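You operate a simulated robot arm through the tools that you are given. There is no shell and no other tool. Be economical: measure what you need, move in short steps, check, and stop when the job is done.

You are at the controls of a simulated two-armed robot. One attempt, no reset.

TASK
Pick up the red strainer with one hand, pass it to the other hand and put it on the lower shelf of the wide steel rack.

The check looks at the end state, three seconds after you hand in, the way a careful person would. Anything else that was tipped, shoved, dropped, spilled or broken makes it a failure.

THE ROBOT
Two 7-joint arms with three-finger grippers on one trunk, on a base that drives. Base frame: it is fixed to the floor where the robot stands at the start and does not move with it; the origin is under the middle of the robot, x ahead of it, y to its left, z up. Lengths are in mm, angles in degrees, forces in N, time in s.
The left shoulder is at the start at [30, 124, 833], the right one opposite. With the tool pointing down near the work surface each hand reaches from about 100 to 580 mm from the robot's upright axis, wherever it stands, measured 20 degrees to its own side. Places, roughly: lower shelf of the wide steel rack [-1800, -2100, 600]; red strainer (5x6x18 cm) [500, -200, 300]. Payload 2.2 kg a hand.
The tool frame of a hand sits at the grasp point between the pads (the TCP): z along the fingers, y along the line on which they close. The tips reach 28 mm beyond it. Largest opening 102 mm; the body of the gripper starts 71 mm behind the TCP.
Orientation is that of the tool frame in the base frame, as [roll, pitch, yaw] about the fixed x, y, z axes, in that order (R = Rz(yaw) Ry(pitch) Rx(roll)). With the fingers straight down and closing along the base's y, the tool's x points along the base's -x, its y along +y and its z along -z.

THE INTERFACE
- The arms move only by the tool step_arm. It takes "left_motion", "right_motion" or both (then of equal length, played together; a hand with none holds still); each is one flat list of numbers, 7 for each row, row after row: the shift along the tool's x, y, z in mm, then the turn, a rotation vector about the tool's x, y, z in degrees, then the finger opening in mm, from 0 to 102. In form: [tx, ty, tz, rx, ry, rz, grip, tx, ty, tz, rx, ry, rz, grip, ...]. A call has 1 to 10 rows; each row is the pose to reach, as a shift and turn from the pose commanded when the call began, along the tool's axes at that moment. A row lasts 0.2 s, in which the tool goes at most 50 mm and 8.6 degrees; a call with a longer step from one row to the next is refused whole, and so is a gripper value outside its range. A pose out of reach is approached as far as the arm can. The call stops where the force on the tool passes 40 N (or 10 N more than at its start, if that is more) or the arm is blocked; 0.2 s more then pass. The fingers move at their own pace and stop on an object; they squeeze with about 42 N. The grip force told is the motor's: it shows also when the fingers shut on nothing. Time passes only in rows, and 0.2 s behind the last, so rows that repeat a pose let the fingers close. It gives the time, the measured TCP pose, the force on the tool (base axes), the opening and the grip force at its end, in the units of the frame above (readings bear some noise), with the torque about the TCP (base axes, N m) and any sound that the robot's microphone picked up.
- Cameras (640 x 400 px; columns grow to the right, rows downward): "scene" is now at [15.7, -33.8, 1527.2]; the picture's right is [-0.61, -0.79, 0.00], its down [-0.74, 0.57, -0.36] and it looks along [0.29, -0.22, -0.93] (base axes); focal length 260 px, centre (320, 200). "left" rides on the left gripper at [72, 38, -86] in its tool frame; the picture's right is [-0.46, 0.89, 0.00], its down [-0.60, -0.32, -0.73] and it looks along [-0.65, -0.34, 0.68] (tool axes); focal length 256 px, centre (320, 200). "right" rides on the right gripper at [69, 44, -86] in its tool frame; the picture's right is [-0.53, 0.85, 0.00], its down [-0.58, -0.36, -0.73] and it looks along [-0.62, -0.39, 0.68] (tool axes); focal length 256 px, centre (320, 200). There is no depth. A picture from a camera that has moved, and an enlarged one, comes with that camera's place and axes in the base frame and with its lens.
- camera(camera): a new picture of that camera. No time passes.
- move_column(by): slides the trunk up (or, below 0, down) by that many mm; the arms and the scene camera ride with it, the base frame stays. It gives what a move gives, with no picture.
- roll_base(legs): drives the robot by 1 to 6 legs, each [ahead, left, turn to the left] in mm, mm and degrees, along the robot's own axes; the way and the turn of a leg run together, so that a leg with both is an arc; at most 1500 mm and 180 degrees a leg. The arms and the cameras ride along, it lands a little off, and it stops where it bumps. It gives what a move gives.
- turn_head(pan, tilt): turns the head with the scene camera to pan (to the left, within 143 degrees either way) and tilt (down, from -29 to 69), counted from straight ahead of the robot. It gives what a move gives.
- inspect(camera, box): a new picture of the part [left, top, right, bottom] of that camera's present view, enlarged. No time passes.
- close_job(): hands the job in; it is judged then, once.

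Go step by step. Nothing tells you exact positions but the pictures and the camera data: compare them with the known pose of the tool, close in by small moves and look again before you grip or let go. The budget is 120 turns and 108 pictures, counting those below and the enlarged ones. Unless the task says otherwise, let go and move clear before handing in, and close with one line.

The tools are called after "Request:" by a JSON object that holds its "fn" and its "kwargs". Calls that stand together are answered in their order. step_arm: Moves the arms, as the interface text tells. Its arguments: {"type":"object","properties":{"left_motion":{"type":"array"},"right_motion":{"type":"array"}},"required":[]} The other tools are called the same way: move_column (by) slides the trunk up or down; roll_base (legs) drives the base; turn_head (pan, tilt) turns the head that bears the scene camera; camera (camera) takes a picture; inspect (camera, box) takes an enlarged picture of a part of a camera's view; close_job () hands the job in.

At the start:

```text
t: 0.0
left_tcp_pos: [342.6, -1.7, 529.9]
left_tcp_rot: [180.0, 0.1, -179.9]
left_contact_force: [-0.2, -1.5, 0.4]
left_moment: [0.01, 0.01, -0.03]
left_gripper_width: 102.2
left_grasp_force: 0.0
right_tcp_pos: [367.9, -330.9, 509.6]
right_tcp_rot: [180.0, 0.0, -179.9]
right_contact_force: [-1.0, 1.1, 0.3]
right_moment: [-0.01, -0.01, 0.0]
right_gripper_width: 102.1
right_grasp_force: 0.1
trunk travel left (down, up): [-75.0, 465.0]
robot x, y, heading: [0.8, 1.2, 0.1]
head pan, tilt: [-37.4, 68.8]
```

scene: 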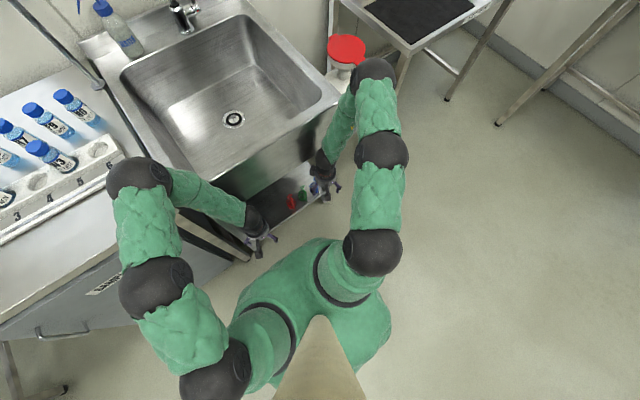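
right: 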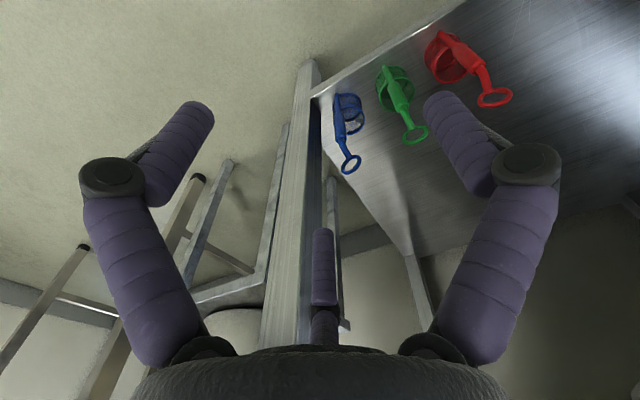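
left: 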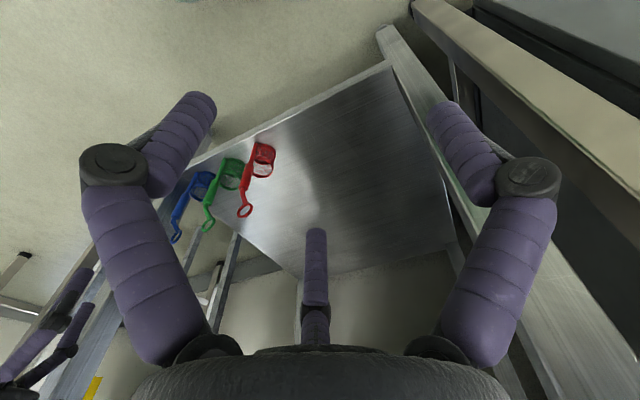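

The three strainers seem to stand upright, basket down and ring up, on a low shelf under the sink. Red is near [485, -205], from z about 200 to 370. I'll look closer.

Request:
{"fn": "inspect", "kwargs": {"camera": "right", "box": [300, 0, 540, 200]}}

Request:
{"fn": "inspect", "kwargs": {"camera": "left", "box": [150, 80, 450, 280]}}

Request:
{"fn": "inspect", "kwargs": {"camera": "scene", "box": [200, 80, 400, 260]}}

```text
2.00 times, centred on (420, 100) of right
camera zoom: at [299.2, -286.2, 594.6], right [0.53, 0.85, 0.0], down [0.58, -0.36, 0.73], along [0.62, -0.39, -0.68], focal length 512 px, centre (120, 400)
```

zoom: 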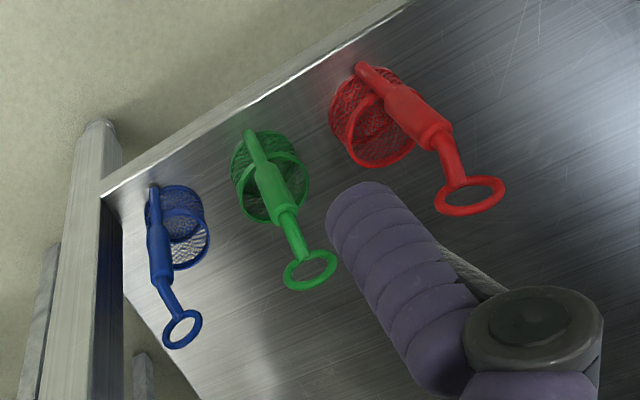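

```text
2.00 times, centred on (300, 180) of left
camera zoom: at [269.8, 35.9, 616.1], right [0.46, 0.89, 0.0], down [0.6, -0.32, 0.73], along [0.65, -0.34, -0.68], focal length 512 px, centre (360, 240)
```

zoom: 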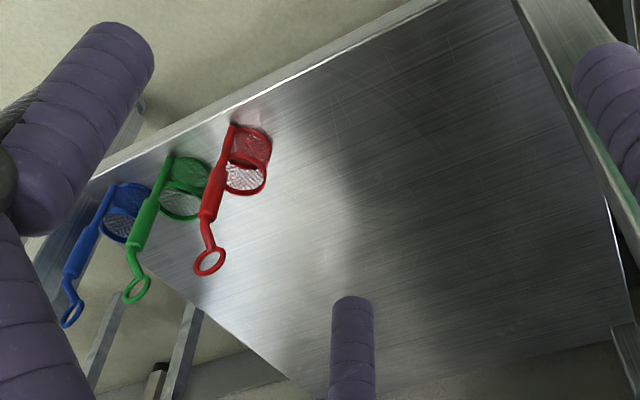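

```text
2.22 times, centred on (300, 170) of scene
camera zoom: at [15.7, -33.8, 1527.2], right [-0.61, -0.79, 0.0], down [-0.74, 0.57, -0.36], along [0.29, -0.22, -0.93], focal length 579 px, centre (364, 267)
```

zoom: 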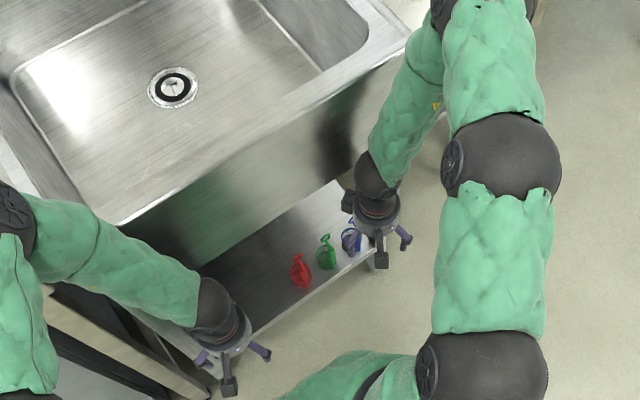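

Triangulating from the two hand cameras puts the red handle upright at about [466, -203], with the thick grip at z 265–330 and the ring at z 360. The sink overhangs it, so I'll tilt the right hand forward and bring it in front of the handle.

Request:
{"fn": "step_arm", "kwargs": {"right_motion": [2, 21, 20, 0, -8.3, 0, 70, 5, 42, 40, 0, -16.6, 0, 70, 5, 64, 65, 0, -25, 0, 70, 5, 86, 90, 0, -33.3, 0, 70, 0, 107, 115, 0, -41.6, 0, 70, -5, 128, 140, 0, -50, 0, 70]}}

```text
t: 1.4
left_tcp_pos: [342.0, -1.6, 530.0]
left_tcp_rot: [-179.9, 0.0, -180.0]
left_contact_force: [-0.5, -0.4, -0.1]
left_moment: [-0.02, -0.01, -0.03]
left_gripper_width: 101.7
left_grasp_force: 0.0
right_tcp_pos: [371.3, -202.0, 370.4]
right_tcp_rot: [-179.9, 50.2, -180.0]
right_contact_force: [-0.2, -0.1, -0.8]
right_moment: [0.02, 0.03, 0.03]
right_gripper_width: 70.1
right_grasp_force: 0.0
trunk travel left (down, up): [-75.0, 465.0]
robot x, y, heading: [2.1, -3.5, 0.4]
head pan, tilt: [-37.4, 68.8]
```

Request:
{"fn": "camera", "kwargs": {"camera": "right"}}

Request:
{"fn": "camera", "kwargs": {"camera": "left"}}

Request:
{"fn": "inspect", "kwargs": {"camera": "scene", "box": [200, 80, 400, 260]}}

```text
101 pictures are left
camera right: at [261.6, -158.4, 370.7], right [0.34, 0.85, 0.41], down [-0.19, -0.36, 0.91], along [0.92, -0.39, 0.04], focal length 256 px, centre (320, 200)
```

right: 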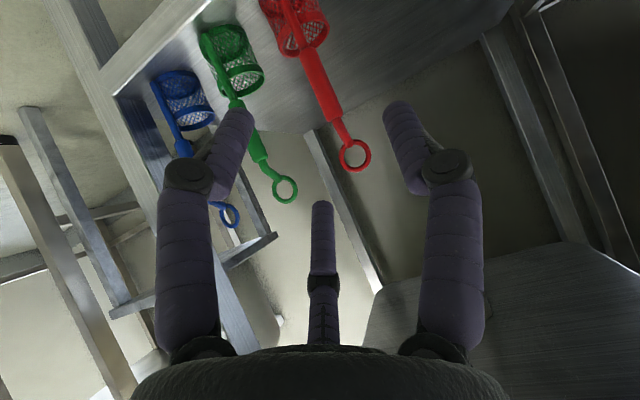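

```text
100 pictures are left
camera left: at [269.8, 36.0, 616.1], right [0.46, 0.89, 0.0], down [0.6, -0.32, 0.73], along [0.65, -0.34, -0.68], focal length 256 px, centre (320, 200)
```

left: 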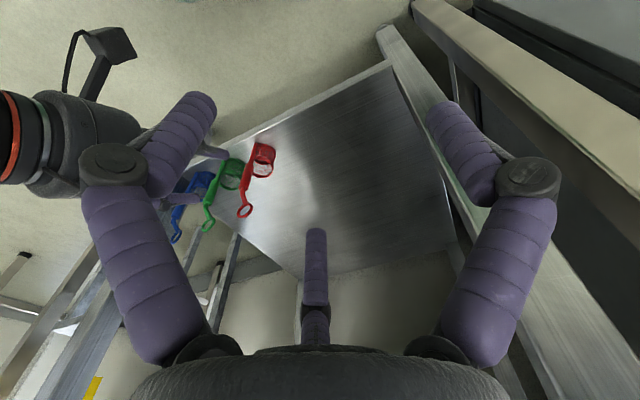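

```text
2.22 times, centred on (300, 170) of scene
camera zoom: at [15.7, -33.6, 1527.2], right [-0.61, -0.79, 0.0], down [-0.74, 0.57, -0.36], along [0.29, -0.22, -0.93], focal length 579 px, centre (364, 267)
```

zoom: 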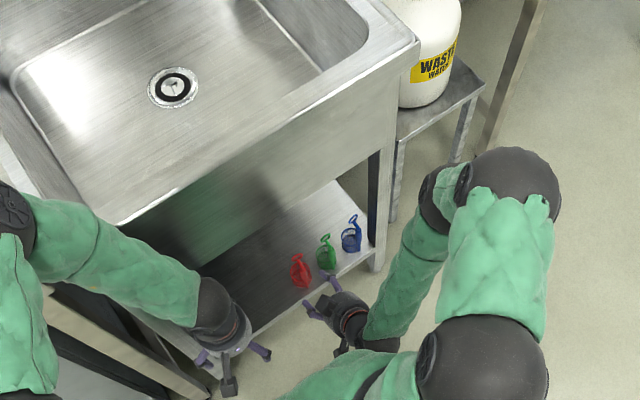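

The hand is really a three-fingered chuck, with one finger on +y and two on the -y side. The handle should therefore pass slightly to +y of the tool axis. I'll open fully, line up and go partway in.

Request:
{"fn": "step_arm", "kwargs": {"right_motion": [-13, -16, 0, 0, 0, 0, 102, -13, -16, 10, 0, 0, 0, 102, -13, -16, 35, 0, 0, 0, 102, -13, -16, 50, 0, 0, 0, 102]}}

Request:
{"fn": "camera", "kwargs": {"camera": "right"}}

Request:
{"fn": "inspect", "kwargs": {"camera": "left", "box": [50, 80, 350, 280]}}

```text
t: 2.4
left_tcp_pos: [341.9, -1.2, 529.4]
left_tcp_rot: [179.9, 0.0, -179.9]
left_contact_force: [-0.9, 0.2, 0.4]
left_moment: [0.01, -0.02, 0.0]
left_gripper_width: 101.8
left_grasp_force: 0.0
right_tcp_pos: [419.3, -217.5, 345.5]
right_tcp_rot: [-180.0, 50.0, 179.9]
right_contact_force: [-1.0, -0.9, -0.2]
right_moment: [-0.04, -0.02, 0.0]
right_gripper_width: 102.1
right_grasp_force: 0.0
trunk travel left (down, up): [-75.0, 465.0]
robot x, y, heading: [1.0, 0.1, 0.2]
head pan, tilt: [-37.4, 68.8]
```

```text
98 pictures are left
camera right: at [309.3, -174.5, 348.3], right [0.34, 0.85, 0.41], down [-0.19, -0.36, 0.91], along [0.92, -0.39, 0.03], focal length 256 px, centre (320, 200)
```

right: 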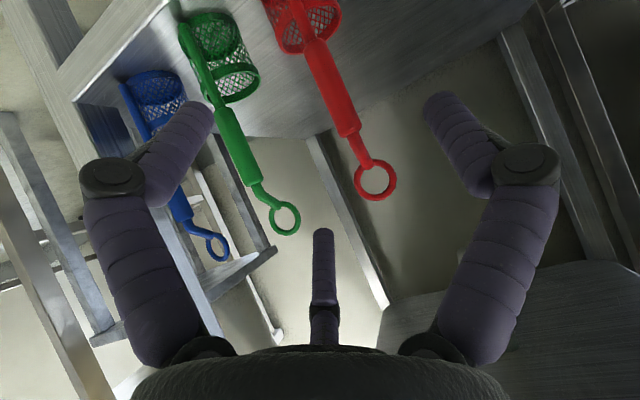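

```text
2.00 times, centred on (200, 180) of left
camera zoom: at [269.8, 35.9, 616.1], right [0.47, 0.89, 0.0], down [0.6, -0.32, 0.73], along [0.65, -0.34, -0.68], focal length 512 px, centre (560, 240)
```

zoom: 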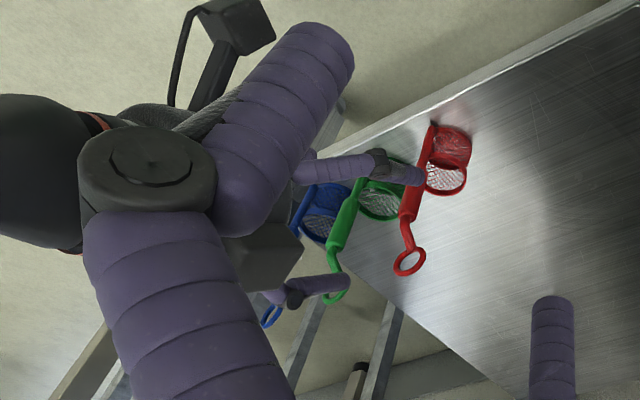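

The handle lines up as planned. I'll advance the remaining 50 mm and check before closing.

Request:
{"fn": "step_arm", "kwargs": {"right_motion": [0, 0, 18, 0, 0, 0, 102, 0, 0, 36, 0, 0, 0, 102, 0, 0, 51, 0, 0, 0, 102]}}

Request:
{"fn": "camera", "kwargs": {"camera": "right"}}

Request:
{"fn": "inspect", "kwargs": {"camera": "left", "box": [50, 80, 350, 280]}}

```text
t: 3.2
left_tcp_pos: [341.1, -1.7, 530.1]
left_tcp_rot: [180.0, 0.0, -180.0]
left_contact_force: [0.1, 0.4, 0.6]
left_moment: [0.0, -0.04, -0.02]
left_gripper_width: 102.1
left_grasp_force: 0.1
right_tcp_pos: [457.9, -218.7, 313.7]
right_tcp_rot: [-180.0, 50.0, 179.9]
right_contact_force: [0.3, -0.4, 0.8]
right_moment: [0.01, -0.03, -0.01]
right_gripper_width: 101.9
right_grasp_force: 0.0
trunk travel left (down, up): [-75.0, 465.0]
robot x, y, heading: [-1.4, 0.4, 0.1]
head pan, tilt: [-37.4, 68.8]
```

```text
96 pictures are left
camera right: at [348.0, -174.2, 315.0], right [0.34, 0.85, 0.41], down [-0.19, -0.36, 0.91], along [0.92, -0.39, 0.04], focal length 256 px, centre (320, 200)
```

right: 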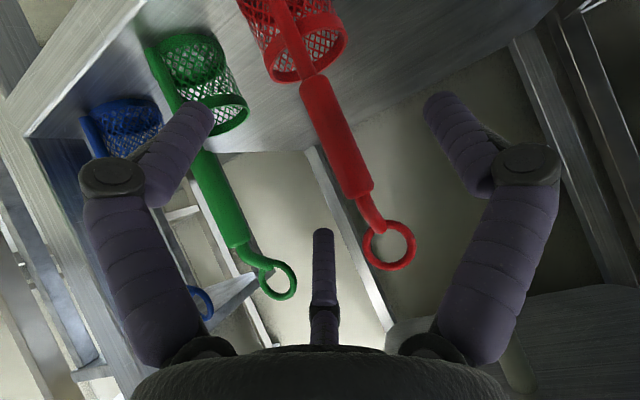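

```text
2.00 times, centred on (200, 180) of left
camera zoom: at [269.8, 35.9, 616.1], right [0.47, 0.89, 0.0], down [0.6, -0.32, 0.73], along [0.65, -0.34, -0.68], focal length 512 px, centre (560, 240)
```

zoom: 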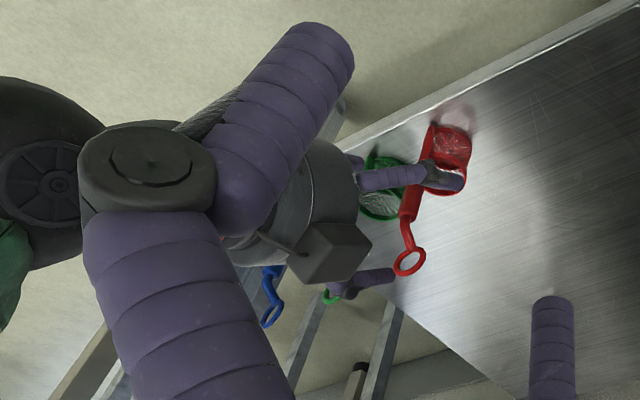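

The handle sits inside the three fingers. I'll part-close, shift 9 mm so it stays centred, and then close fully so it isn't pushed over.

Request:
{"fn": "step_arm", "kwargs": {"right_motion": [0, 0, 0, 0, 0, 0, 62, 0, 2, 0, 0, 0, 0, 60, 0, 9, 0, 0, 0, 0, 50, 0, 10, 0, 0, 0, 0, 40]}}

Request:
{"fn": "camera", "kwargs": {"camera": "right"}}

```text
t: 4.2
left_tcp_pos: [341.0, -1.9, 529.5]
left_tcp_rot: [-180.0, 0.0, -180.0]
left_contact_force: [0.1, 0.1, -0.4]
left_moment: [-0.03, -0.02, 0.03]
left_gripper_width: 102.2
left_grasp_force: 0.0
right_tcp_pos: [457.1, -208.8, 314.2]
right_tcp_rot: [-179.9, 50.0, 180.0]
right_contact_force: [0.8, -0.1, -0.7]
right_moment: [0.02, 0.02, -0.04]
right_gripper_width: 39.8
right_grasp_force: 0.2
trunk travel left (down, up): [-75.0, 465.0]
robot x, y, heading: [-1.1, 1.9, -0.3]
head pan, tilt: [-37.4, 68.8]
```

```text
94 pictures are left
camera right: at [348.7, -163.9, 316.1], right [0.34, 0.85, 0.41], down [-0.19, -0.36, 0.91], along [0.92, -0.39, 0.04], focal length 256 px, centre (320, 200)
```

right: 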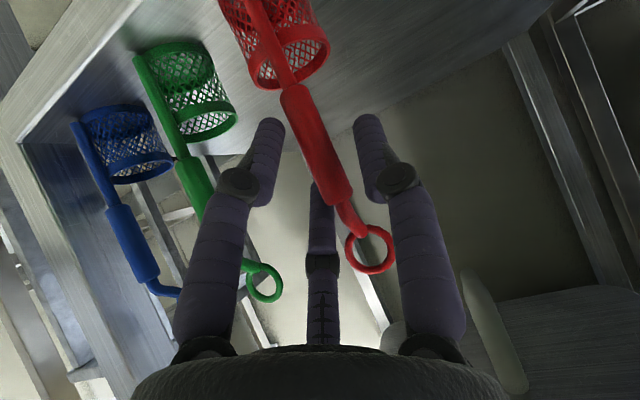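

All three fingers surround the grip. I'll close now.

Request:
{"fn": "step_arm", "kwargs": {"right_motion": [0, 0, 0, 0, 0, 0, 28, 0, 0, 0, 0, 0, 0, 16, 0, 0, 0, 0, 0, 0, 8, 0, 0, 0, 0, 0, 0, 0, 0, 0, 0, 0, 0, 0, 0]}}

Request:
{"fn": "camera", "kwargs": {"camera": "right"}}

```text
t: 5.4
left_tcp_pos: [341.3, -2.3, 529.5]
left_tcp_rot: [179.9, -0.1, -179.9]
left_contact_force: [0.3, -0.6, 0.7]
left_moment: [0.01, -0.01, 0.01]
left_gripper_width: 101.8
left_grasp_force: 0.1
right_tcp_pos: [459.4, -208.2, 314.5]
right_tcp_rot: [-180.0, 50.1, -179.9]
right_contact_force: [2.0, -0.4, 4.6]
right_moment: [-0.15, -0.35, 0.03]
right_gripper_width: 21.1
right_grasp_force: 42.1
trunk travel left (down, up): [-75.0, 465.0]
robot x, y, heading: [0.1, -2.0, 0.1]
head pan, tilt: [-37.4, 68.8]
```

```text
93 pictures are left
camera right: at [349.1, -164.2, 316.4], right [0.34, 0.85, 0.41], down [-0.19, -0.36, 0.91], along [0.92, -0.39, 0.04], focal length 256 px, centre (320, 200)
```

right: 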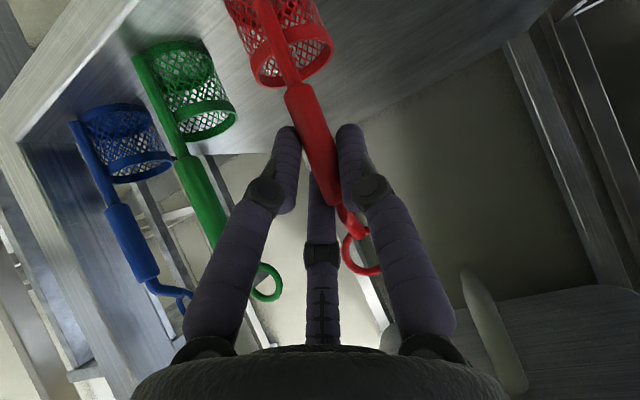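

It's gripped (21 mm, 42 N). I'll lift it straight up and check that it comes along.

Request:
{"fn": "step_arm", "kwargs": {"right_motion": [-7.7, 0, -6.4, 0, 0, 0, 0, -19.2, 0, -16, 0, 0, 0, 0, -30.6, 0, -25.7, 0, 0, 0, 0]}}

Request:
{"fn": "camera", "kwargs": {"camera": "right"}}

```text
t: 6.2
left_tcp_pos: [341.9, -2.1, 531.2]
left_tcp_rot: [180.0, 0.0, 180.0]
left_contact_force: [0.4, 0.2, 0.1]
left_moment: [-0.01, -0.04, 0.02]
left_gripper_width: 102.0
left_grasp_force: 0.0
right_tcp_pos: [458.5, -208.8, 352.7]
right_tcp_rot: [-179.9, 49.9, 180.0]
right_contact_force: [0.4, -0.3, -0.7]
right_moment: [-0.01, -0.02, 0.0]
right_gripper_width: 20.7
right_grasp_force: 42.4
trunk travel left (down, up): [-75.0, 465.0]
robot x, y, heading: [-2.0, 1.2, -0.0]
head pan, tilt: [-37.4, 68.8]
```

```text
92 pictures are left
camera right: at [348.8, -165.1, 355.3], right [0.34, 0.85, 0.41], down [-0.19, -0.37, 0.91], along [0.92, -0.39, 0.03], focal length 256 px, centre (320, 200)
```

right: 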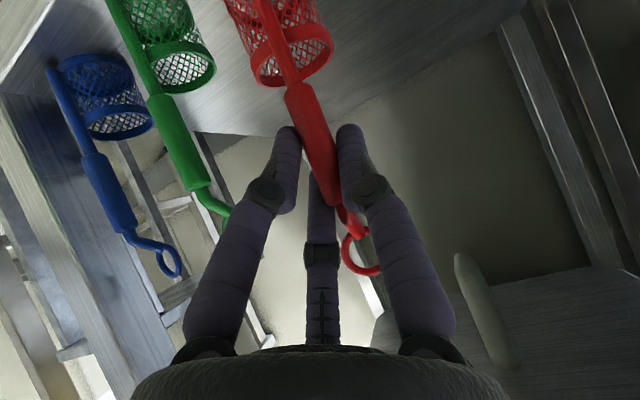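

The strainer is lifted and hanging freely. I'll pull it straight out from under the sink and look around the room with the head.

Request:
{"fn": "step_arm", "kwargs": {"right_motion": [17.7, 0, -21, 0, 0, 0, 0, 42, 0, -50, 0, 0, 0, 0, 70.7, 0, -84.3, 0, 0, 0, 0]}}

Request:
{"fn": "turn_head", "kwargs": {"pan": -130, "tilt": 25}}

Request:
{"fn": "camera", "kwargs": {"camera": "scene"}}

Request:
{"fn": "camera", "kwargs": {"camera": "left"}}

```text
t: 7.0
left_tcp_pos: [341.4, -1.2, 529.7]
left_tcp_rot: [180.0, 0.0, -179.9]
left_contact_force: [0.1, -0.8, -0.5]
left_moment: [-0.02, -0.02, 0.0]
left_gripper_width: 102.0
left_grasp_force: 0.1
right_tcp_pos: [347.0, -206.4, 353.5]
right_tcp_rot: [179.9, 50.0, -179.9]
right_contact_force: [0.4, 0.6, -0.6]
right_moment: [-0.02, 0.0, 0.03]
right_gripper_width: 20.9
right_grasp_force: 41.5
trunk travel left (down, up): [-75.0, 465.0]
robot x, y, heading: [2.7, 0.7, -0.1]
head pan, tilt: [-37.4, 68.8]
```

```text
t: 8.7
left_tcp_pos: [341.3, -1.1, 529.7]
left_tcp_rot: [-180.0, 0.1, 180.0]
left_contact_force: [0.0, -0.8, 0.5]
left_moment: [-0.01, -0.02, -0.03]
left_gripper_width: 101.9
left_grasp_force: 0.0
right_tcp_pos: [348.2, -206.6, 353.7]
right_tcp_rot: [-180.0, 50.0, -180.0]
right_contact_force: [0.3, -0.6, 0.0]
right_moment: [-0.03, 0.02, 0.03]
right_gripper_width: 21.0
right_grasp_force: 42.2
trunk travel left (down, up): [-75.0, 465.0]
robot x, y, heading: [-3.0, -2.9, 0.3]
head pan, tilt: [-130.0, 25.0]
```

```text
91 pictures are left
camera scene: at [-87.9, -70.4, 1586.6], right [-0.77, 0.64, 0.0], down [0.27, 0.32, -0.91], along [-0.58, -0.69, -0.42], focal length 260 px, centre (320, 200)
```

scene: 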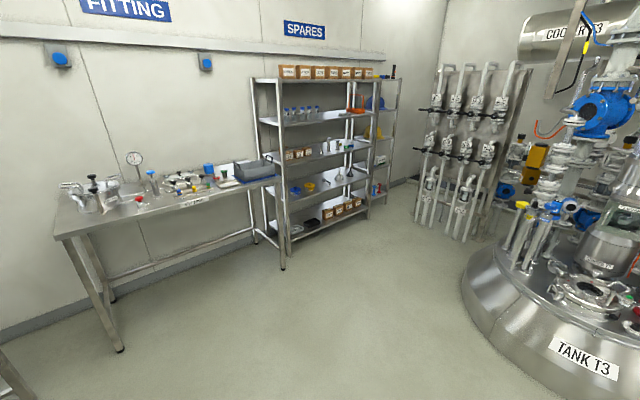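

```text
90 pictures are left
camera left: at [269.8, 35.9, 616.1], right [0.46, 0.89, 0.0], down [0.6, -0.32, 0.73], along [0.65, -0.34, -0.68], focal length 256 px, centre (320, 200)
```

left: 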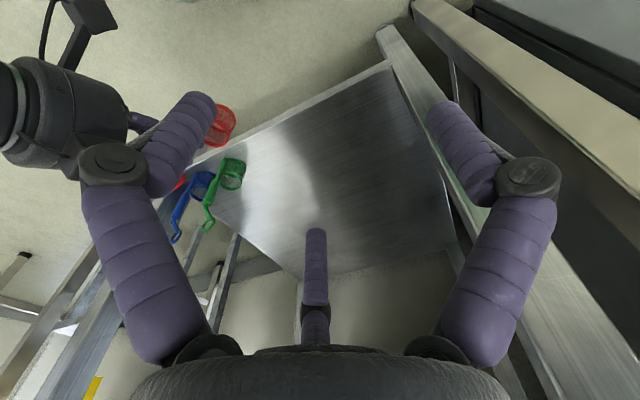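

The red strainer is out. The wide "SPARES" rack is behind on the right, so I'll zoom in on it to identify the shelf near z 600.

Request:
{"fn": "inspect", "kwargs": {"camera": "scene", "box": [240, 50, 420, 260]}}

Request:
{"fn": "inspect", "kwargs": {"camera": "scene", "box": [260, 140, 380, 240]}}

```text
1.90 times, centred on (330, 155) of scene
camera zoom: at [-87.9, -70.4, 1586.6], right [-0.77, 0.64, 0.0], down [0.27, 0.32, -0.91], along [-0.58, -0.69, -0.42], focal length 496 px, centre (301, 286)
```

zoom: 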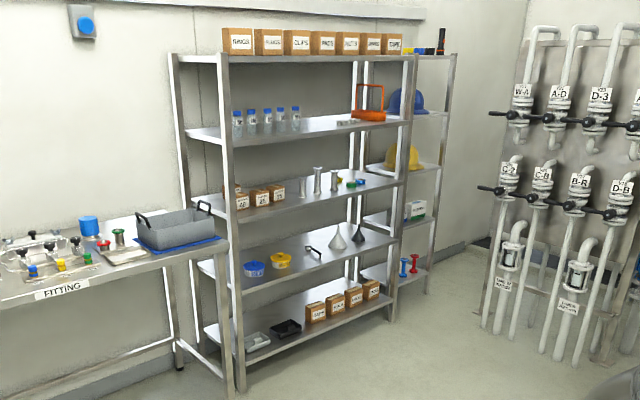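

```text
4.00 times, centred on (320, 190) of scene
camera zoom: at [-87.9, -70.4, 1586.6], right [-0.77, 0.64, 0.0], down [0.27, 0.32, -0.91], along [-0.58, -0.69, -0.42], focal length 1041 px, centre (320, 240)
```

zoom: 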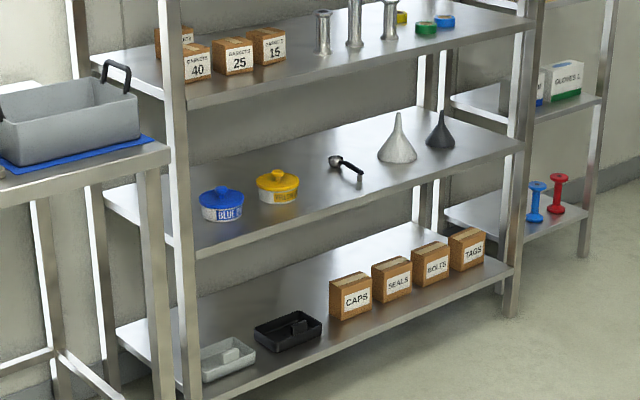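

The shelf holding the tubs, scoop and funnels is at z≈600, with the rack front along y≈-1880. There's a free spot near [-1670, -1960]. I'll back away from the sink to get room for the handover.

Request:
{"fn": "roll_base", "kwargs": {"legs": [[-400, 0, 0]]}}

Request:
{"fn": "turn_head", "kwargs": {"pan": -10, "tilt": 60}}

Request:
{"fn": "camera", "kwargs": {"camera": "scene"}}

```text
t: 11.2
left_tcp_pos: [-68.2, -1.9, 529.2]
left_tcp_rot: [180.0, 0.0, -179.9]
left_contact_force: [0.8, -1.2, -0.4]
left_moment: [-0.04, -0.02, -0.01]
left_gripper_width: 101.8
left_grasp_force: 0.0
right_tcp_pos: [-62.2, -206.7, 354.2]
right_tcp_rot: [-180.0, 50.2, -179.9]
right_contact_force: [0.1, -0.4, 0.1]
right_moment: [0.01, 0.02, 0.03]
right_gripper_width: 20.9
right_grasp_force: 42.4
trunk travel left (down, up): [-75.0, 465.0]
robot x, y, heading: [-407.6, 1.0, 0.3]
head pan, tilt: [-130.0, 25.0]
```

```text
t: 13.2
left_tcp_pos: [-66.6, -1.0, 529.0]
left_tcp_rot: [-179.9, 0.0, -179.9]
left_contact_force: [-1.7, 0.1, 1.0]
left_moment: [-0.04, 0.0, -0.03]
left_gripper_width: 102.1
left_grasp_force: 0.1
right_tcp_pos: [-60.9, -207.3, 353.0]
right_tcp_rot: [-180.0, 50.0, -179.9]
right_contact_force: [-0.2, 0.0, 0.2]
right_moment: [-0.02, 0.03, 0.0]
right_gripper_width: 20.6
right_grasp_force: 42.3
trunk travel left (down, up): [-75.0, 465.0]
robot x, y, heading: [-410.9, -0.3, 0.1]
head pan, tilt: [-10.0, 60.0]
```

```text
87 pictures are left
camera scene: at [-372.1, -11.6, 1536.6], right [-0.17, -0.98, 0.0], down [-0.85, 0.15, -0.5], along [0.49, -0.09, -0.87], focal length 260 px, centre (320, 200)
```

scene: 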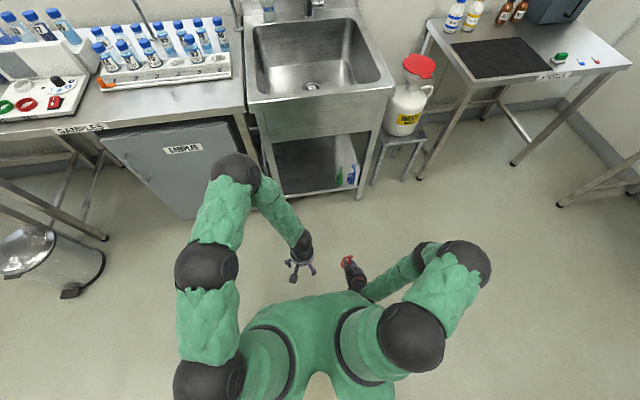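

There's plenty of room now. The left hand goes up and left, turned inward 45°. The right hand brings the strainer to the middle and turns 45° inward.

Request:
{"fn": "step_arm", "kwargs": {"right_motion": [-17.5, 10, -14.7, -5.75, 0, -4.82, 0, -35, 30, -29.3, -11.5, 0, -9.64, 0, -52.5, 50, -44, -17.25, 0, -14.46, 0, -70, 75, -58.7, -23, 0, -19.3, 0, -87.5, 100, -73.3, -28.75, 0, -24.1, 0, -105, 122, -88, -34.5, 0, -28.9, 0], "left_motion": [0, 35, -30, 0, 0, 7.5, 102, 0, 70, -60, 0, 0, 15, 102, 0, 100, -90, 0, 0, 22.5, 102, 0, 130, -120, 0, 0, 30, 80, 0, 140, -150, 0, 0, 37.5, 70, 0, 150, -170, 0, 0, 45, 60]}}

```text
t: 14.6
left_tcp_pos: [-67.0, 149.0, 698.7]
left_tcp_rot: [-180.0, -0.1, 135.0]
left_contact_force: [-0.8, 0.1, -0.3]
left_moment: [0.0, -0.01, 0.0]
left_gripper_width: 60.2
left_grasp_force: 0.0
right_tcp_pos: [-61.6, -84.7, 489.9]
right_tcp_rot: [179.9, 50.0, -134.9]
right_contact_force: [-0.5, -0.6, -0.9]
right_moment: [-0.01, -0.02, 0.0]
right_gripper_width: 20.9
right_grasp_force: 41.9
trunk travel left (down, up): [-75.0, 465.0]
robot x, y, heading: [-406.8, 0.5, 0.1]
head pan, tilt: [-10.0, 60.0]
```

Request:
{"fn": "step_arm", "kwargs": {"left_motion": [-8, -20, 6, 0, -7.5, 0, 60, -16, -40, 13, 0, -15, 0, 60, -24, -60, 20, 0, -22.5, 0, 60, -32, -80, 26, 0, -30, 0, 60, -40, -100, 33, 0, -37.5, 0, 60, -46.7, -121.6, 39, 0, -45, 0, 60]}}

Request:
{"fn": "camera", "kwargs": {"camera": "left"}}

Request:
{"fn": "camera", "kwargs": {"camera": "right"}}

Request:
{"fn": "inspect", "kwargs": {"camera": "scene", "box": [220, 160, 420, 320]}}

```text
t: 16.0
left_tcp_pos: [-120.1, 29.1, 660.0]
left_tcp_rot: [-179.9, 45.2, 135.2]
left_contact_force: [-0.5, 0.4, -0.4]
left_moment: [-0.02, 0.01, 0.0]
left_gripper_width: 60.1
left_grasp_force: 0.1
right_tcp_pos: [-61.9, -85.7, 488.4]
right_tcp_rot: [179.9, 49.9, -135.1]
right_contact_force: [1.0, 0.0, 0.0]
right_moment: [-0.01, 0.04, -0.02]
right_gripper_width: 20.5
right_grasp_force: 41.9
trunk travel left (down, up): [-75.0, 465.0]
robot x, y, heading: [-407.1, 3.7, 0.1]
head pan, tilt: [-10.0, 60.0]
```

```text
86 pictures are left
camera left: at [-173.2, 134.1, 670.6], right [0.86, 0.4, 0.33], down [-0.29, -0.16, 0.94], along [0.43, -0.9, -0.02], focal length 256 px, centre (320, 200)
```

left: 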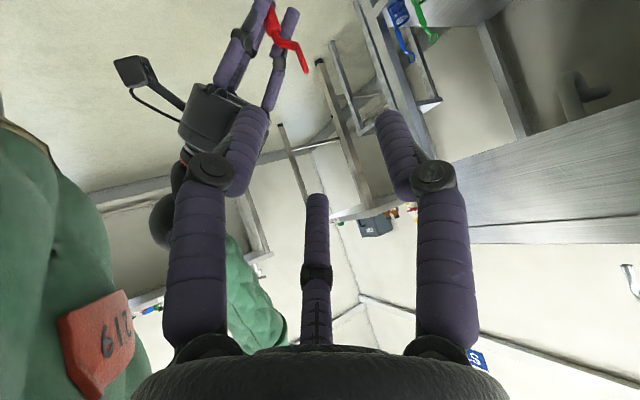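

```text
85 pictures are left
camera right: at [-170.8, -132.7, 490.9], right [-0.36, 0.84, 0.41], down [0.12, -0.39, 0.91], along [0.93, 0.38, 0.03], focal length 256 px, centre (320, 200)
```

right: 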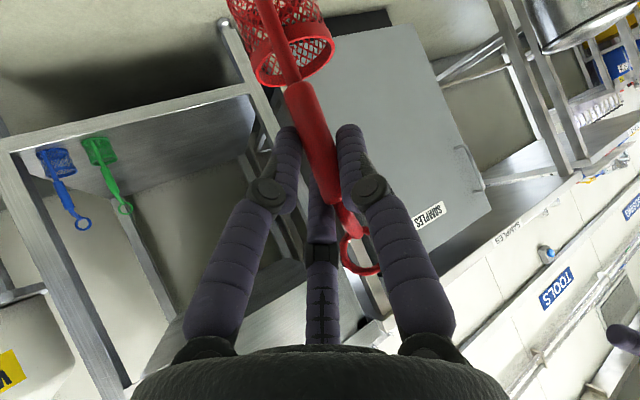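

```text
2.50 times, centred on (320, 240) of scene
camera zoom: at [-372.1, -11.5, 1536.5], right [-0.17, -0.98, 0.0], down [-0.85, 0.15, -0.5], along [0.49, -0.09, -0.87], focal length 651 px, centre (320, 100)
```

zoom: 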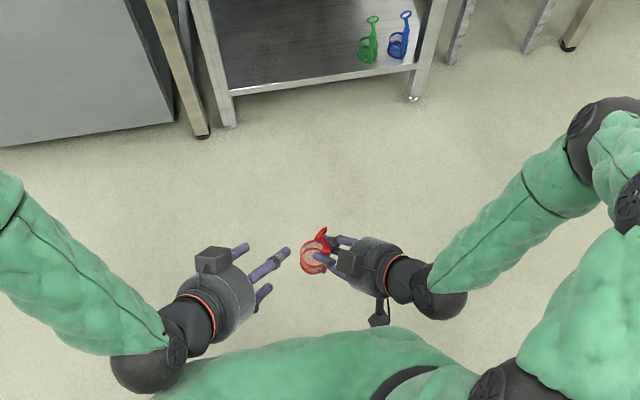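

The left camera sees the ring edge-on, right where I predicted, at about [-48, -68, 533]. That suits a pinch across it. I'll line up the left hand and advance partway.

Request:
{"fn": "step_arm", "kwargs": {"left_motion": [2, -12, 25, 0, 0, 0, 50, 5, -22, 55, 0, 0, 0, 46, 5, -22, 85, 0, 0, 0, 46, 5, -22, 105, 0, 0, 0, 46]}}

Request:
{"fn": "camera", "kwargs": {"camera": "left"}}

Request:
{"fn": "inspect", "kwargs": {"camera": "scene", "box": [270, 200, 370, 280]}}

```text
t: 17.0
left_tcp_pos: [-86.3, -37.0, 582.8]
left_tcp_rot: [-180.0, 45.1, 135.1]
left_contact_force: [-0.2, -0.6, -0.7]
left_moment: [0.01, -0.03, 0.02]
left_gripper_width: 46.0
left_grasp_force: 0.1
right_tcp_pos: [-62.7, -85.4, 489.5]
right_tcp_rot: [179.8, 50.0, -134.9]
right_contact_force: [0.2, -0.2, -0.6]
right_moment: [-0.04, 0.04, 0.05]
right_gripper_width: 20.3
right_grasp_force: 41.8
trunk travel left (down, up): [-75.0, 465.0]
robot x, y, heading: [-406.8, -2.1, -0.0]
head pan, tilt: [-10.0, 60.0]
```

```text
83 pictures are left
camera left: at [-139.2, 68.6, 593.4], right [0.86, 0.39, 0.33], down [-0.29, -0.16, 0.94], along [0.43, -0.9, -0.02], focal length 256 px, centre (320, 200)
```

left: 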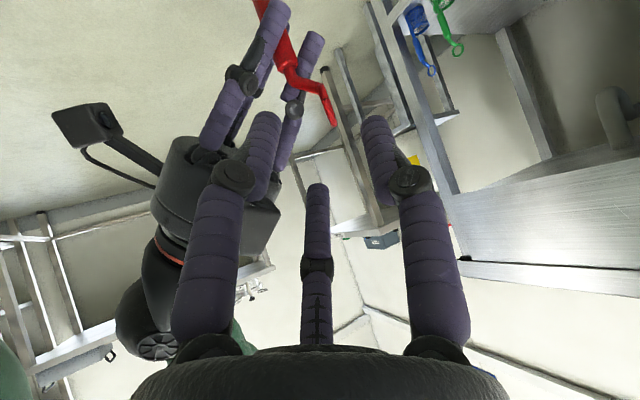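

```text
5.00 times, centred on (320, 240) of scene
camera zoom: at [-372.1, -11.6, 1536.5], right [-0.17, -0.98, 0.0], down [-0.85, 0.15, -0.5], along [0.49, -0.09, -0.87], focal length 1302 px, centre (320, 0)
```

zoom: 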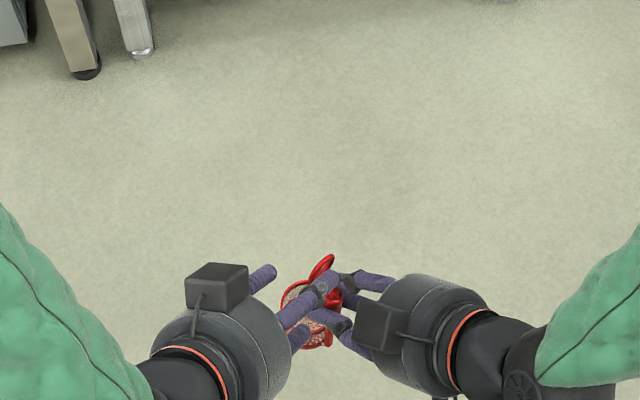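

Request:
{"fn": "step_arm", "kwargs": {"left_motion": [1, 0, 0, 0, 0, 0, 36, 2, 0, 15, 0, 0, 0, 34, 2, 0, 30, 0, 0, 0, 34]}}

Request:
{"fn": "camera", "kwargs": {"camera": "left"}}

Request:
{"fn": "camera", "kwargs": {"camera": "right"}}

```text
t: 17.8
left_tcp_pos: [-71.3, -51.3, 559.7]
left_tcp_rot: [-180.0, 45.0, 135.0]
left_contact_force: [-0.8, -0.3, 0.4]
left_moment: [-0.01, -0.04, -0.01]
left_gripper_width: 34.1
left_grasp_force: 0.1
right_tcp_pos: [-61.5, -85.3, 489.0]
right_tcp_rot: [179.8, 50.0, -135.0]
right_contact_force: [0.8, 0.6, -0.6]
right_moment: [0.01, 0.01, 0.0]
right_gripper_width: 20.7
right_grasp_force: 41.8
trunk travel left (down, up): [-75.0, 465.0]
robot x, y, heading: [-406.8, -1.4, 0.3]
head pan, tilt: [-10.0, 60.0]
```

```text
81 pictures are left
camera left: at [-124.4, 54.5, 570.3], right [0.86, 0.39, 0.33], down [-0.29, -0.16, 0.94], along [0.43, -0.9, -0.03], focal length 256 px, centre (320, 200)
```

left: 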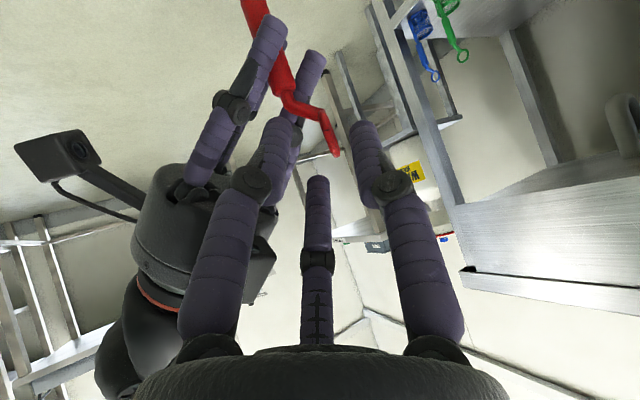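

```text
80 pictures are left
camera right: at [-170.7, -132.8, 490.9], right [-0.36, 0.84, 0.41], down [0.12, -0.39, 0.91], along [0.93, 0.38, 0.03], focal length 256 px, centre (320, 200)
```

right: 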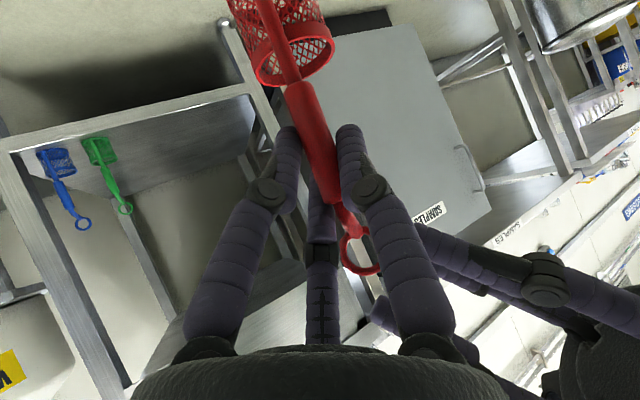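

Request:
{"fn": "step_arm", "kwargs": {"left_motion": [0, 0, 7, 0, 0, 0, 34, 0, 0, 14, 0, 0, 0, 34, 0, 0, 20, 0, 0, 0, 34]}}

Request:
{"fn": "camera", "kwargs": {"camera": "left"}}

Request:
{"fn": "inspect", "kwargs": {"camera": "scene", "box": [290, 220, 350, 270]}}

Request:
{"fn": "inspect", "kwargs": {"camera": "right", "box": [270, 150, 470, 330]}}

```text
t: 18.6
left_tcp_pos: [-60.4, -60.4, 545.6]
left_tcp_rot: [179.9, 45.0, 135.1]
left_contact_force: [-0.6, -0.1, 0.9]
left_moment: [0.03, 0.0, -0.05]
left_gripper_width: 34.1
left_grasp_force: 0.1
right_tcp_pos: [-64.1, -86.7, 489.1]
right_tcp_rot: [179.9, 49.9, -135.1]
right_contact_force: [-0.5, -0.3, 0.2]
right_moment: [-0.01, 0.05, 0.0]
right_gripper_width: 20.6
right_grasp_force: 42.0
trunk travel left (down, up): [-75.0, 465.0]
robot x, y, heading: [-409.7, 1.7, 0.0]
head pan, tilt: [-10.0, 60.0]
```

```text
79 pictures are left
camera left: at [-113.3, 44.8, 556.4], right [0.86, 0.39, 0.33], down [-0.29, -0.16, 0.94], along [0.43, -0.9, -0.02], focal length 256 px, centre (320, 200)
```

left: 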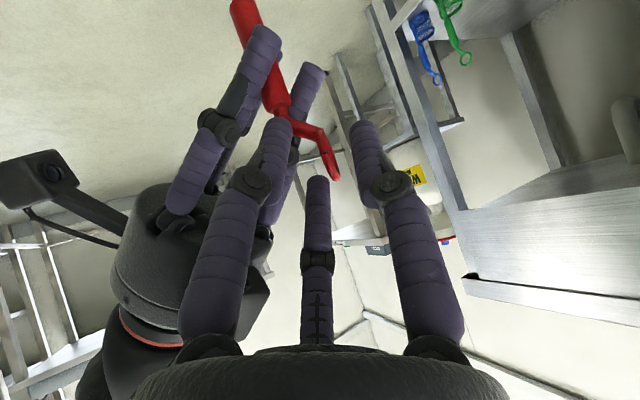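

```text
8.00 times, centred on (320, 245) of scene
camera zoom: at [-372.1, -11.6, 1536.5], right [-0.17, -0.98, 0.0], down [-0.85, 0.15, -0.5], along [0.49, -0.09, -0.87], focal length 2083 px, centre (320, -160)
```

zoom: 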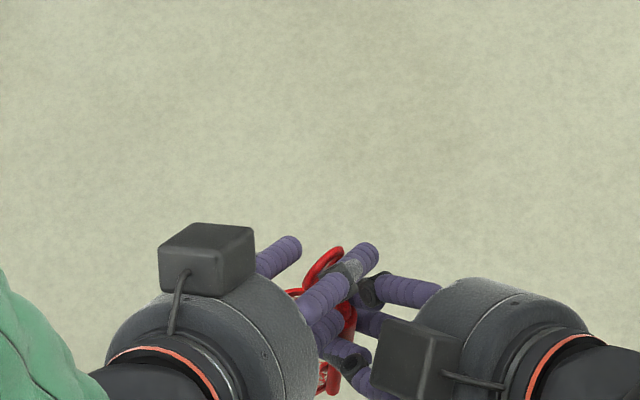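

```text
2.22 times, centred on (370, 240) of right
camera zoom: at [-170.8, -132.8, 491.0], right [-0.36, 0.84, 0.41], down [0.12, -0.39, 0.91], along [0.93, 0.38, 0.03], focal length 569 px, centre (209, 111)
```

zoom: 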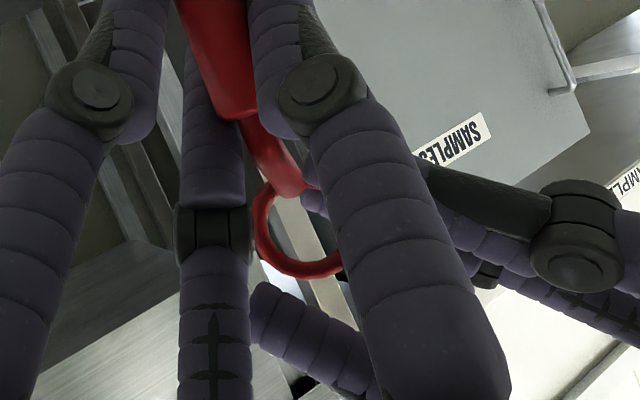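

The ring sits between the left fingers. I'll close the left hand slowly with a small centring shift.

Request:
{"fn": "step_arm", "kwargs": {"left_motion": [0, 1, 0, 0, 0, 0, 26, 0, 2, 0, 0, 0, 0, 18, 0, 3, 0, 0, 0, 0, 10, 0, 3, 0, 0, 0, 0, 4, 0, 3, 0, 0, 0, 0, 0, 0, 3, 0, 0, 0, 0, 0]}}

Request:
{"fn": "camera", "kwargs": {"camera": "left"}}

Request:
{"fn": "inspect", "kwargs": {"camera": "right", "box": [270, 150, 470, 330]}}

```text
t: 20.0
left_tcp_pos: [-60.6, -57.0, 545.7]
left_tcp_rot: [-179.9, 44.8, 135.2]
left_contact_force: [-4.6, -4.6, -12.4]
left_moment: [-0.05, 0.42, -0.29]
left_gripper_width: 8.1
left_grasp_force: 35.8
right_tcp_pos: [-63.2, -85.2, 490.6]
right_tcp_rot: [-179.9, 50.1, -134.9]
right_contact_force: [3.9, 4.8, 11.9]
right_moment: [0.11, -0.17, 0.17]
right_gripper_width: 20.1
right_grasp_force: 42.0
trunk travel left (down, up): [-75.0, 465.0]
robot x, y, heading: [-409.6, -0.6, 0.1]
head pan, tilt: [-10.0, 60.0]
```

```text
76 pictures are left
camera left: at [-113.1, 47.7, 555.9], right [0.86, 0.39, 0.33], down [-0.28, -0.16, 0.95], along [0.43, -0.9, -0.03], focal length 256 px, centre (320, 200)
```

left: 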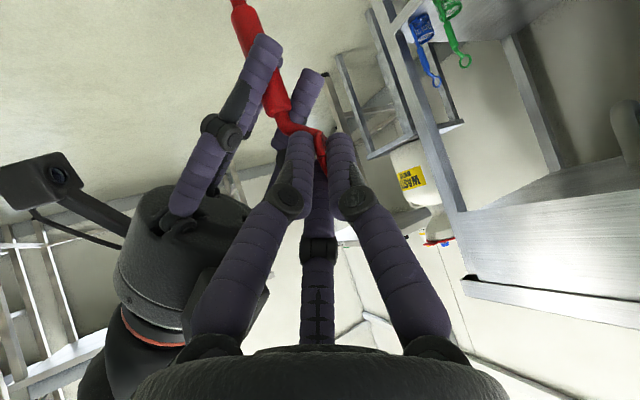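

```text
2.22 times, centred on (370, 240) of right
camera zoom: at [-170.0, -133.1, 491.1], right [-0.36, 0.84, 0.41], down [0.12, -0.39, 0.91], along [0.93, 0.37, 0.04], focal length 569 px, centre (209, 111)
```

zoom: 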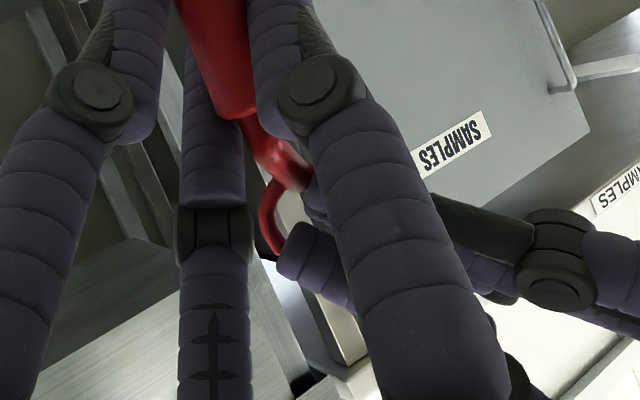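

Left grips the ring (8 mm, 36 N). I'll open the right hand moderately and check that the left holds it.

Request:
{"fn": "step_arm", "kwargs": {"right_motion": [0, 0, 0, 0, 0, 0, 28, 0, 0, 0, 0, 0, 0, 38, 0, 0, 0, 0, 0, 0, 46]}}

Request:
{"fn": "camera", "kwargs": {"camera": "right"}}

Request:
{"fn": "camera", "kwargs": {"camera": "left"}}

```text
t: 20.8
left_tcp_pos: [-58.9, -57.7, 546.3]
left_tcp_rot: [179.9, 45.1, 134.9]
left_contact_force: [1.0, -0.8, -0.2]
left_moment: [0.0, 0.04, 0.04]
left_gripper_width: 6.6
left_grasp_force: 35.1
right_tcp_pos: [-63.4, -84.4, 489.3]
right_tcp_rot: [179.9, 50.0, -135.0]
right_contact_force: [-0.2, 0.4, -0.2]
right_moment: [0.0, -0.01, 0.0]
right_gripper_width: 46.2
right_grasp_force: 0.0
trunk travel left (down, up): [-75.0, 465.0]
robot x, y, heading: [-407.4, 1.0, -0.1]
head pan, tilt: [-10.0, 60.0]
```

```text
74 pictures are left
camera right: at [-171.4, -132.2, 491.0], right [-0.36, 0.84, 0.41], down [0.13, -0.39, 0.91], along [0.93, 0.38, 0.03], focal length 256 px, centre (320, 200)
```

right: 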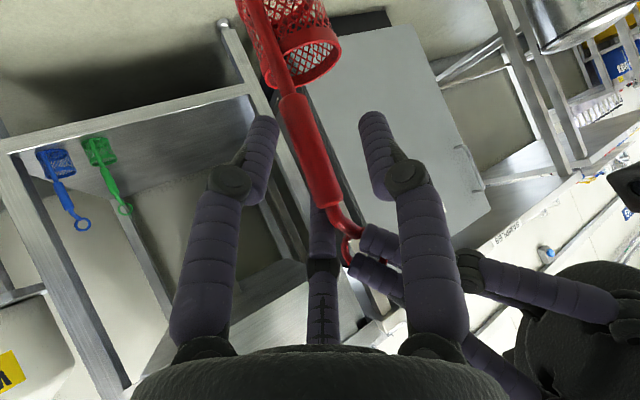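

```text
73 pictures are left
camera left: at [-110.9, 47.4, 556.6], right [0.86, 0.4, 0.33], down [-0.29, -0.16, 0.94], along [0.43, -0.9, -0.02], focal length 256 px, centre (320, 200)
```

left: 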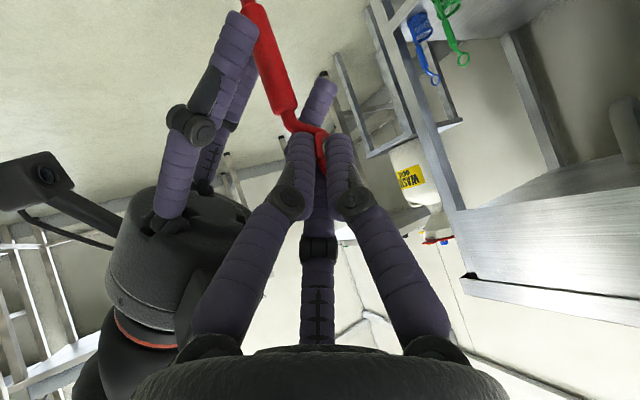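

The left holds it alone now, hanging steady. I'll withdraw the right hand along its own axis, then move it aside.

Request:
{"fn": "step_arm", "kwargs": {"right_motion": [0, 0, -15, 0, 0, 0, 46, 0, 0, -40, 0, 0, 0, 46, 0, 0, -70, 0, 0, 0, 46, 0, 0, -100, 0, 0, 0, 46]}}

Request:
{"fn": "camera", "kwargs": {"camera": "right"}}

```text
t: 21.8
left_tcp_pos: [-59.7, -57.8, 546.2]
left_tcp_rot: [-180.0, 45.0, 135.1]
left_contact_force: [0.0, 0.4, 0.0]
left_moment: [0.0, -0.04, -0.02]
left_gripper_width: 6.8
left_grasp_force: 34.9
right_tcp_pos: [-116.2, -141.8, 555.0]
right_tcp_rot: [-179.9, 50.0, -134.9]
right_contact_force: [0.3, 0.0, 0.3]
right_moment: [0.03, 0.01, 0.0]
right_gripper_width: 46.2
right_grasp_force: 0.1
trunk travel left (down, up): [-75.0, 465.0]
robot x, y, heading: [-407.3, -0.0, 0.1]
head pan, tilt: [-10.0, 60.0]
```

```text
72 pictures are left
camera right: at [-224.1, -187.7, 556.9], right [-0.36, 0.84, 0.41], down [0.12, -0.39, 0.91], along [0.93, 0.38, 0.04], focal length 256 px, centre (320, 200)
```

right: 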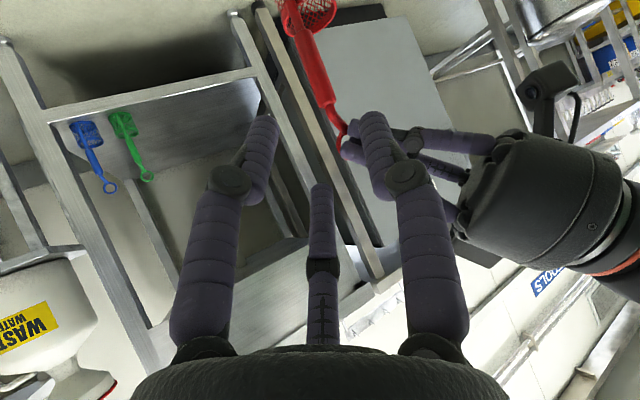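

The handover worked. I'll swing the right hand out to the right and bring the left, with the strainer, to its own side pointing forward.

Request:
{"fn": "step_arm", "kwargs": {"right_motion": [10, -16, -12, 5.75, 0, 4.82, 46, 21, -33, -25, 11.5, 0, 9.64, 46, 32, -50, -38, 17.25, 0, 14.46, 46, 42, -66, -50, 23, 0, 19.3, 46, 53, -83, -63, 28.75, 0, 24.1, 46, 63.7, -99, -75.8, 34.5, 0, 28.9, 46], "left_motion": [12, 20, -12, -5.3, 0, -5.3, 0, 24, 40, -24, -10.6, 0, -10.6, 0, 36, 60, -36, -15.9, 0, -15.9, 0, 49, 80, -49, -21.2, 0, -21.2, 0, 61, 100, -61, -26.5, 0, -26.5, 0, 73, 120, -73, -31.8, 0, -31.8, 0]}}

Request:
{"fn": "camera", "kwargs": {"camera": "scene"}}

Request:
{"fn": "camera", "kwargs": {"camera": "right"}}

```text
t: 23.2
left_tcp_pos: [-48.5, 100.9, 545.3]
left_tcp_rot: [-179.9, 45.0, -179.8]
left_contact_force: [-0.6, -0.8, -0.5]
left_moment: [0.04, -0.01, -0.03]
left_gripper_width: 6.5
left_grasp_force: 35.1
right_tcp_pos: [-115.3, -278.9, 552.6]
right_tcp_rot: [-179.9, 50.1, 180.0]
right_contact_force: [-0.6, 0.5, -0.6]
right_moment: [-0.01, 0.02, 0.03]
right_gripper_width: 46.1
right_grasp_force: 0.0
trunk travel left (down, up): [-75.0, 465.0]
robot x, y, heading: [-407.3, -0.5, 0.1]
head pan, tilt: [-10.0, 60.0]
```

```text
71 pictures are left
camera scene: at [-372.2, -11.5, 1536.6], right [-0.17, -0.98, 0.0], down [-0.85, 0.15, -0.5], along [0.49, -0.09, -0.87], focal length 260 px, centre (320, 200)
```

scene: 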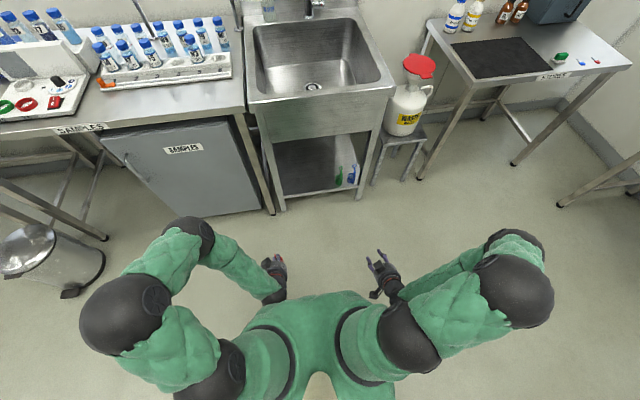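

```text
70 pictures are left
camera right: at [-225.7, -235.4, 555.8], right [0.34, 0.85, 0.41], down [-0.19, -0.36, 0.91], along [0.92, -0.39, 0.04], focal length 256 px, centre (320, 200)
```

right: 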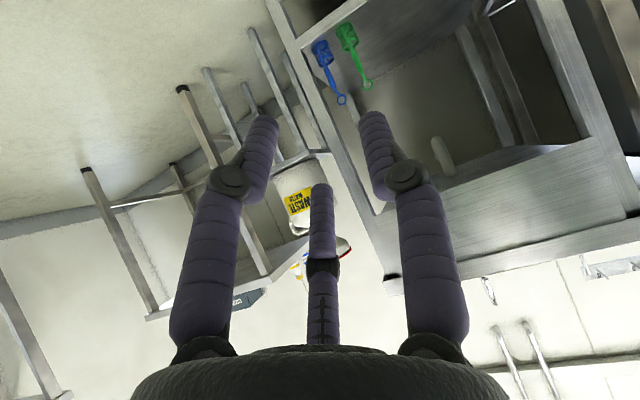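

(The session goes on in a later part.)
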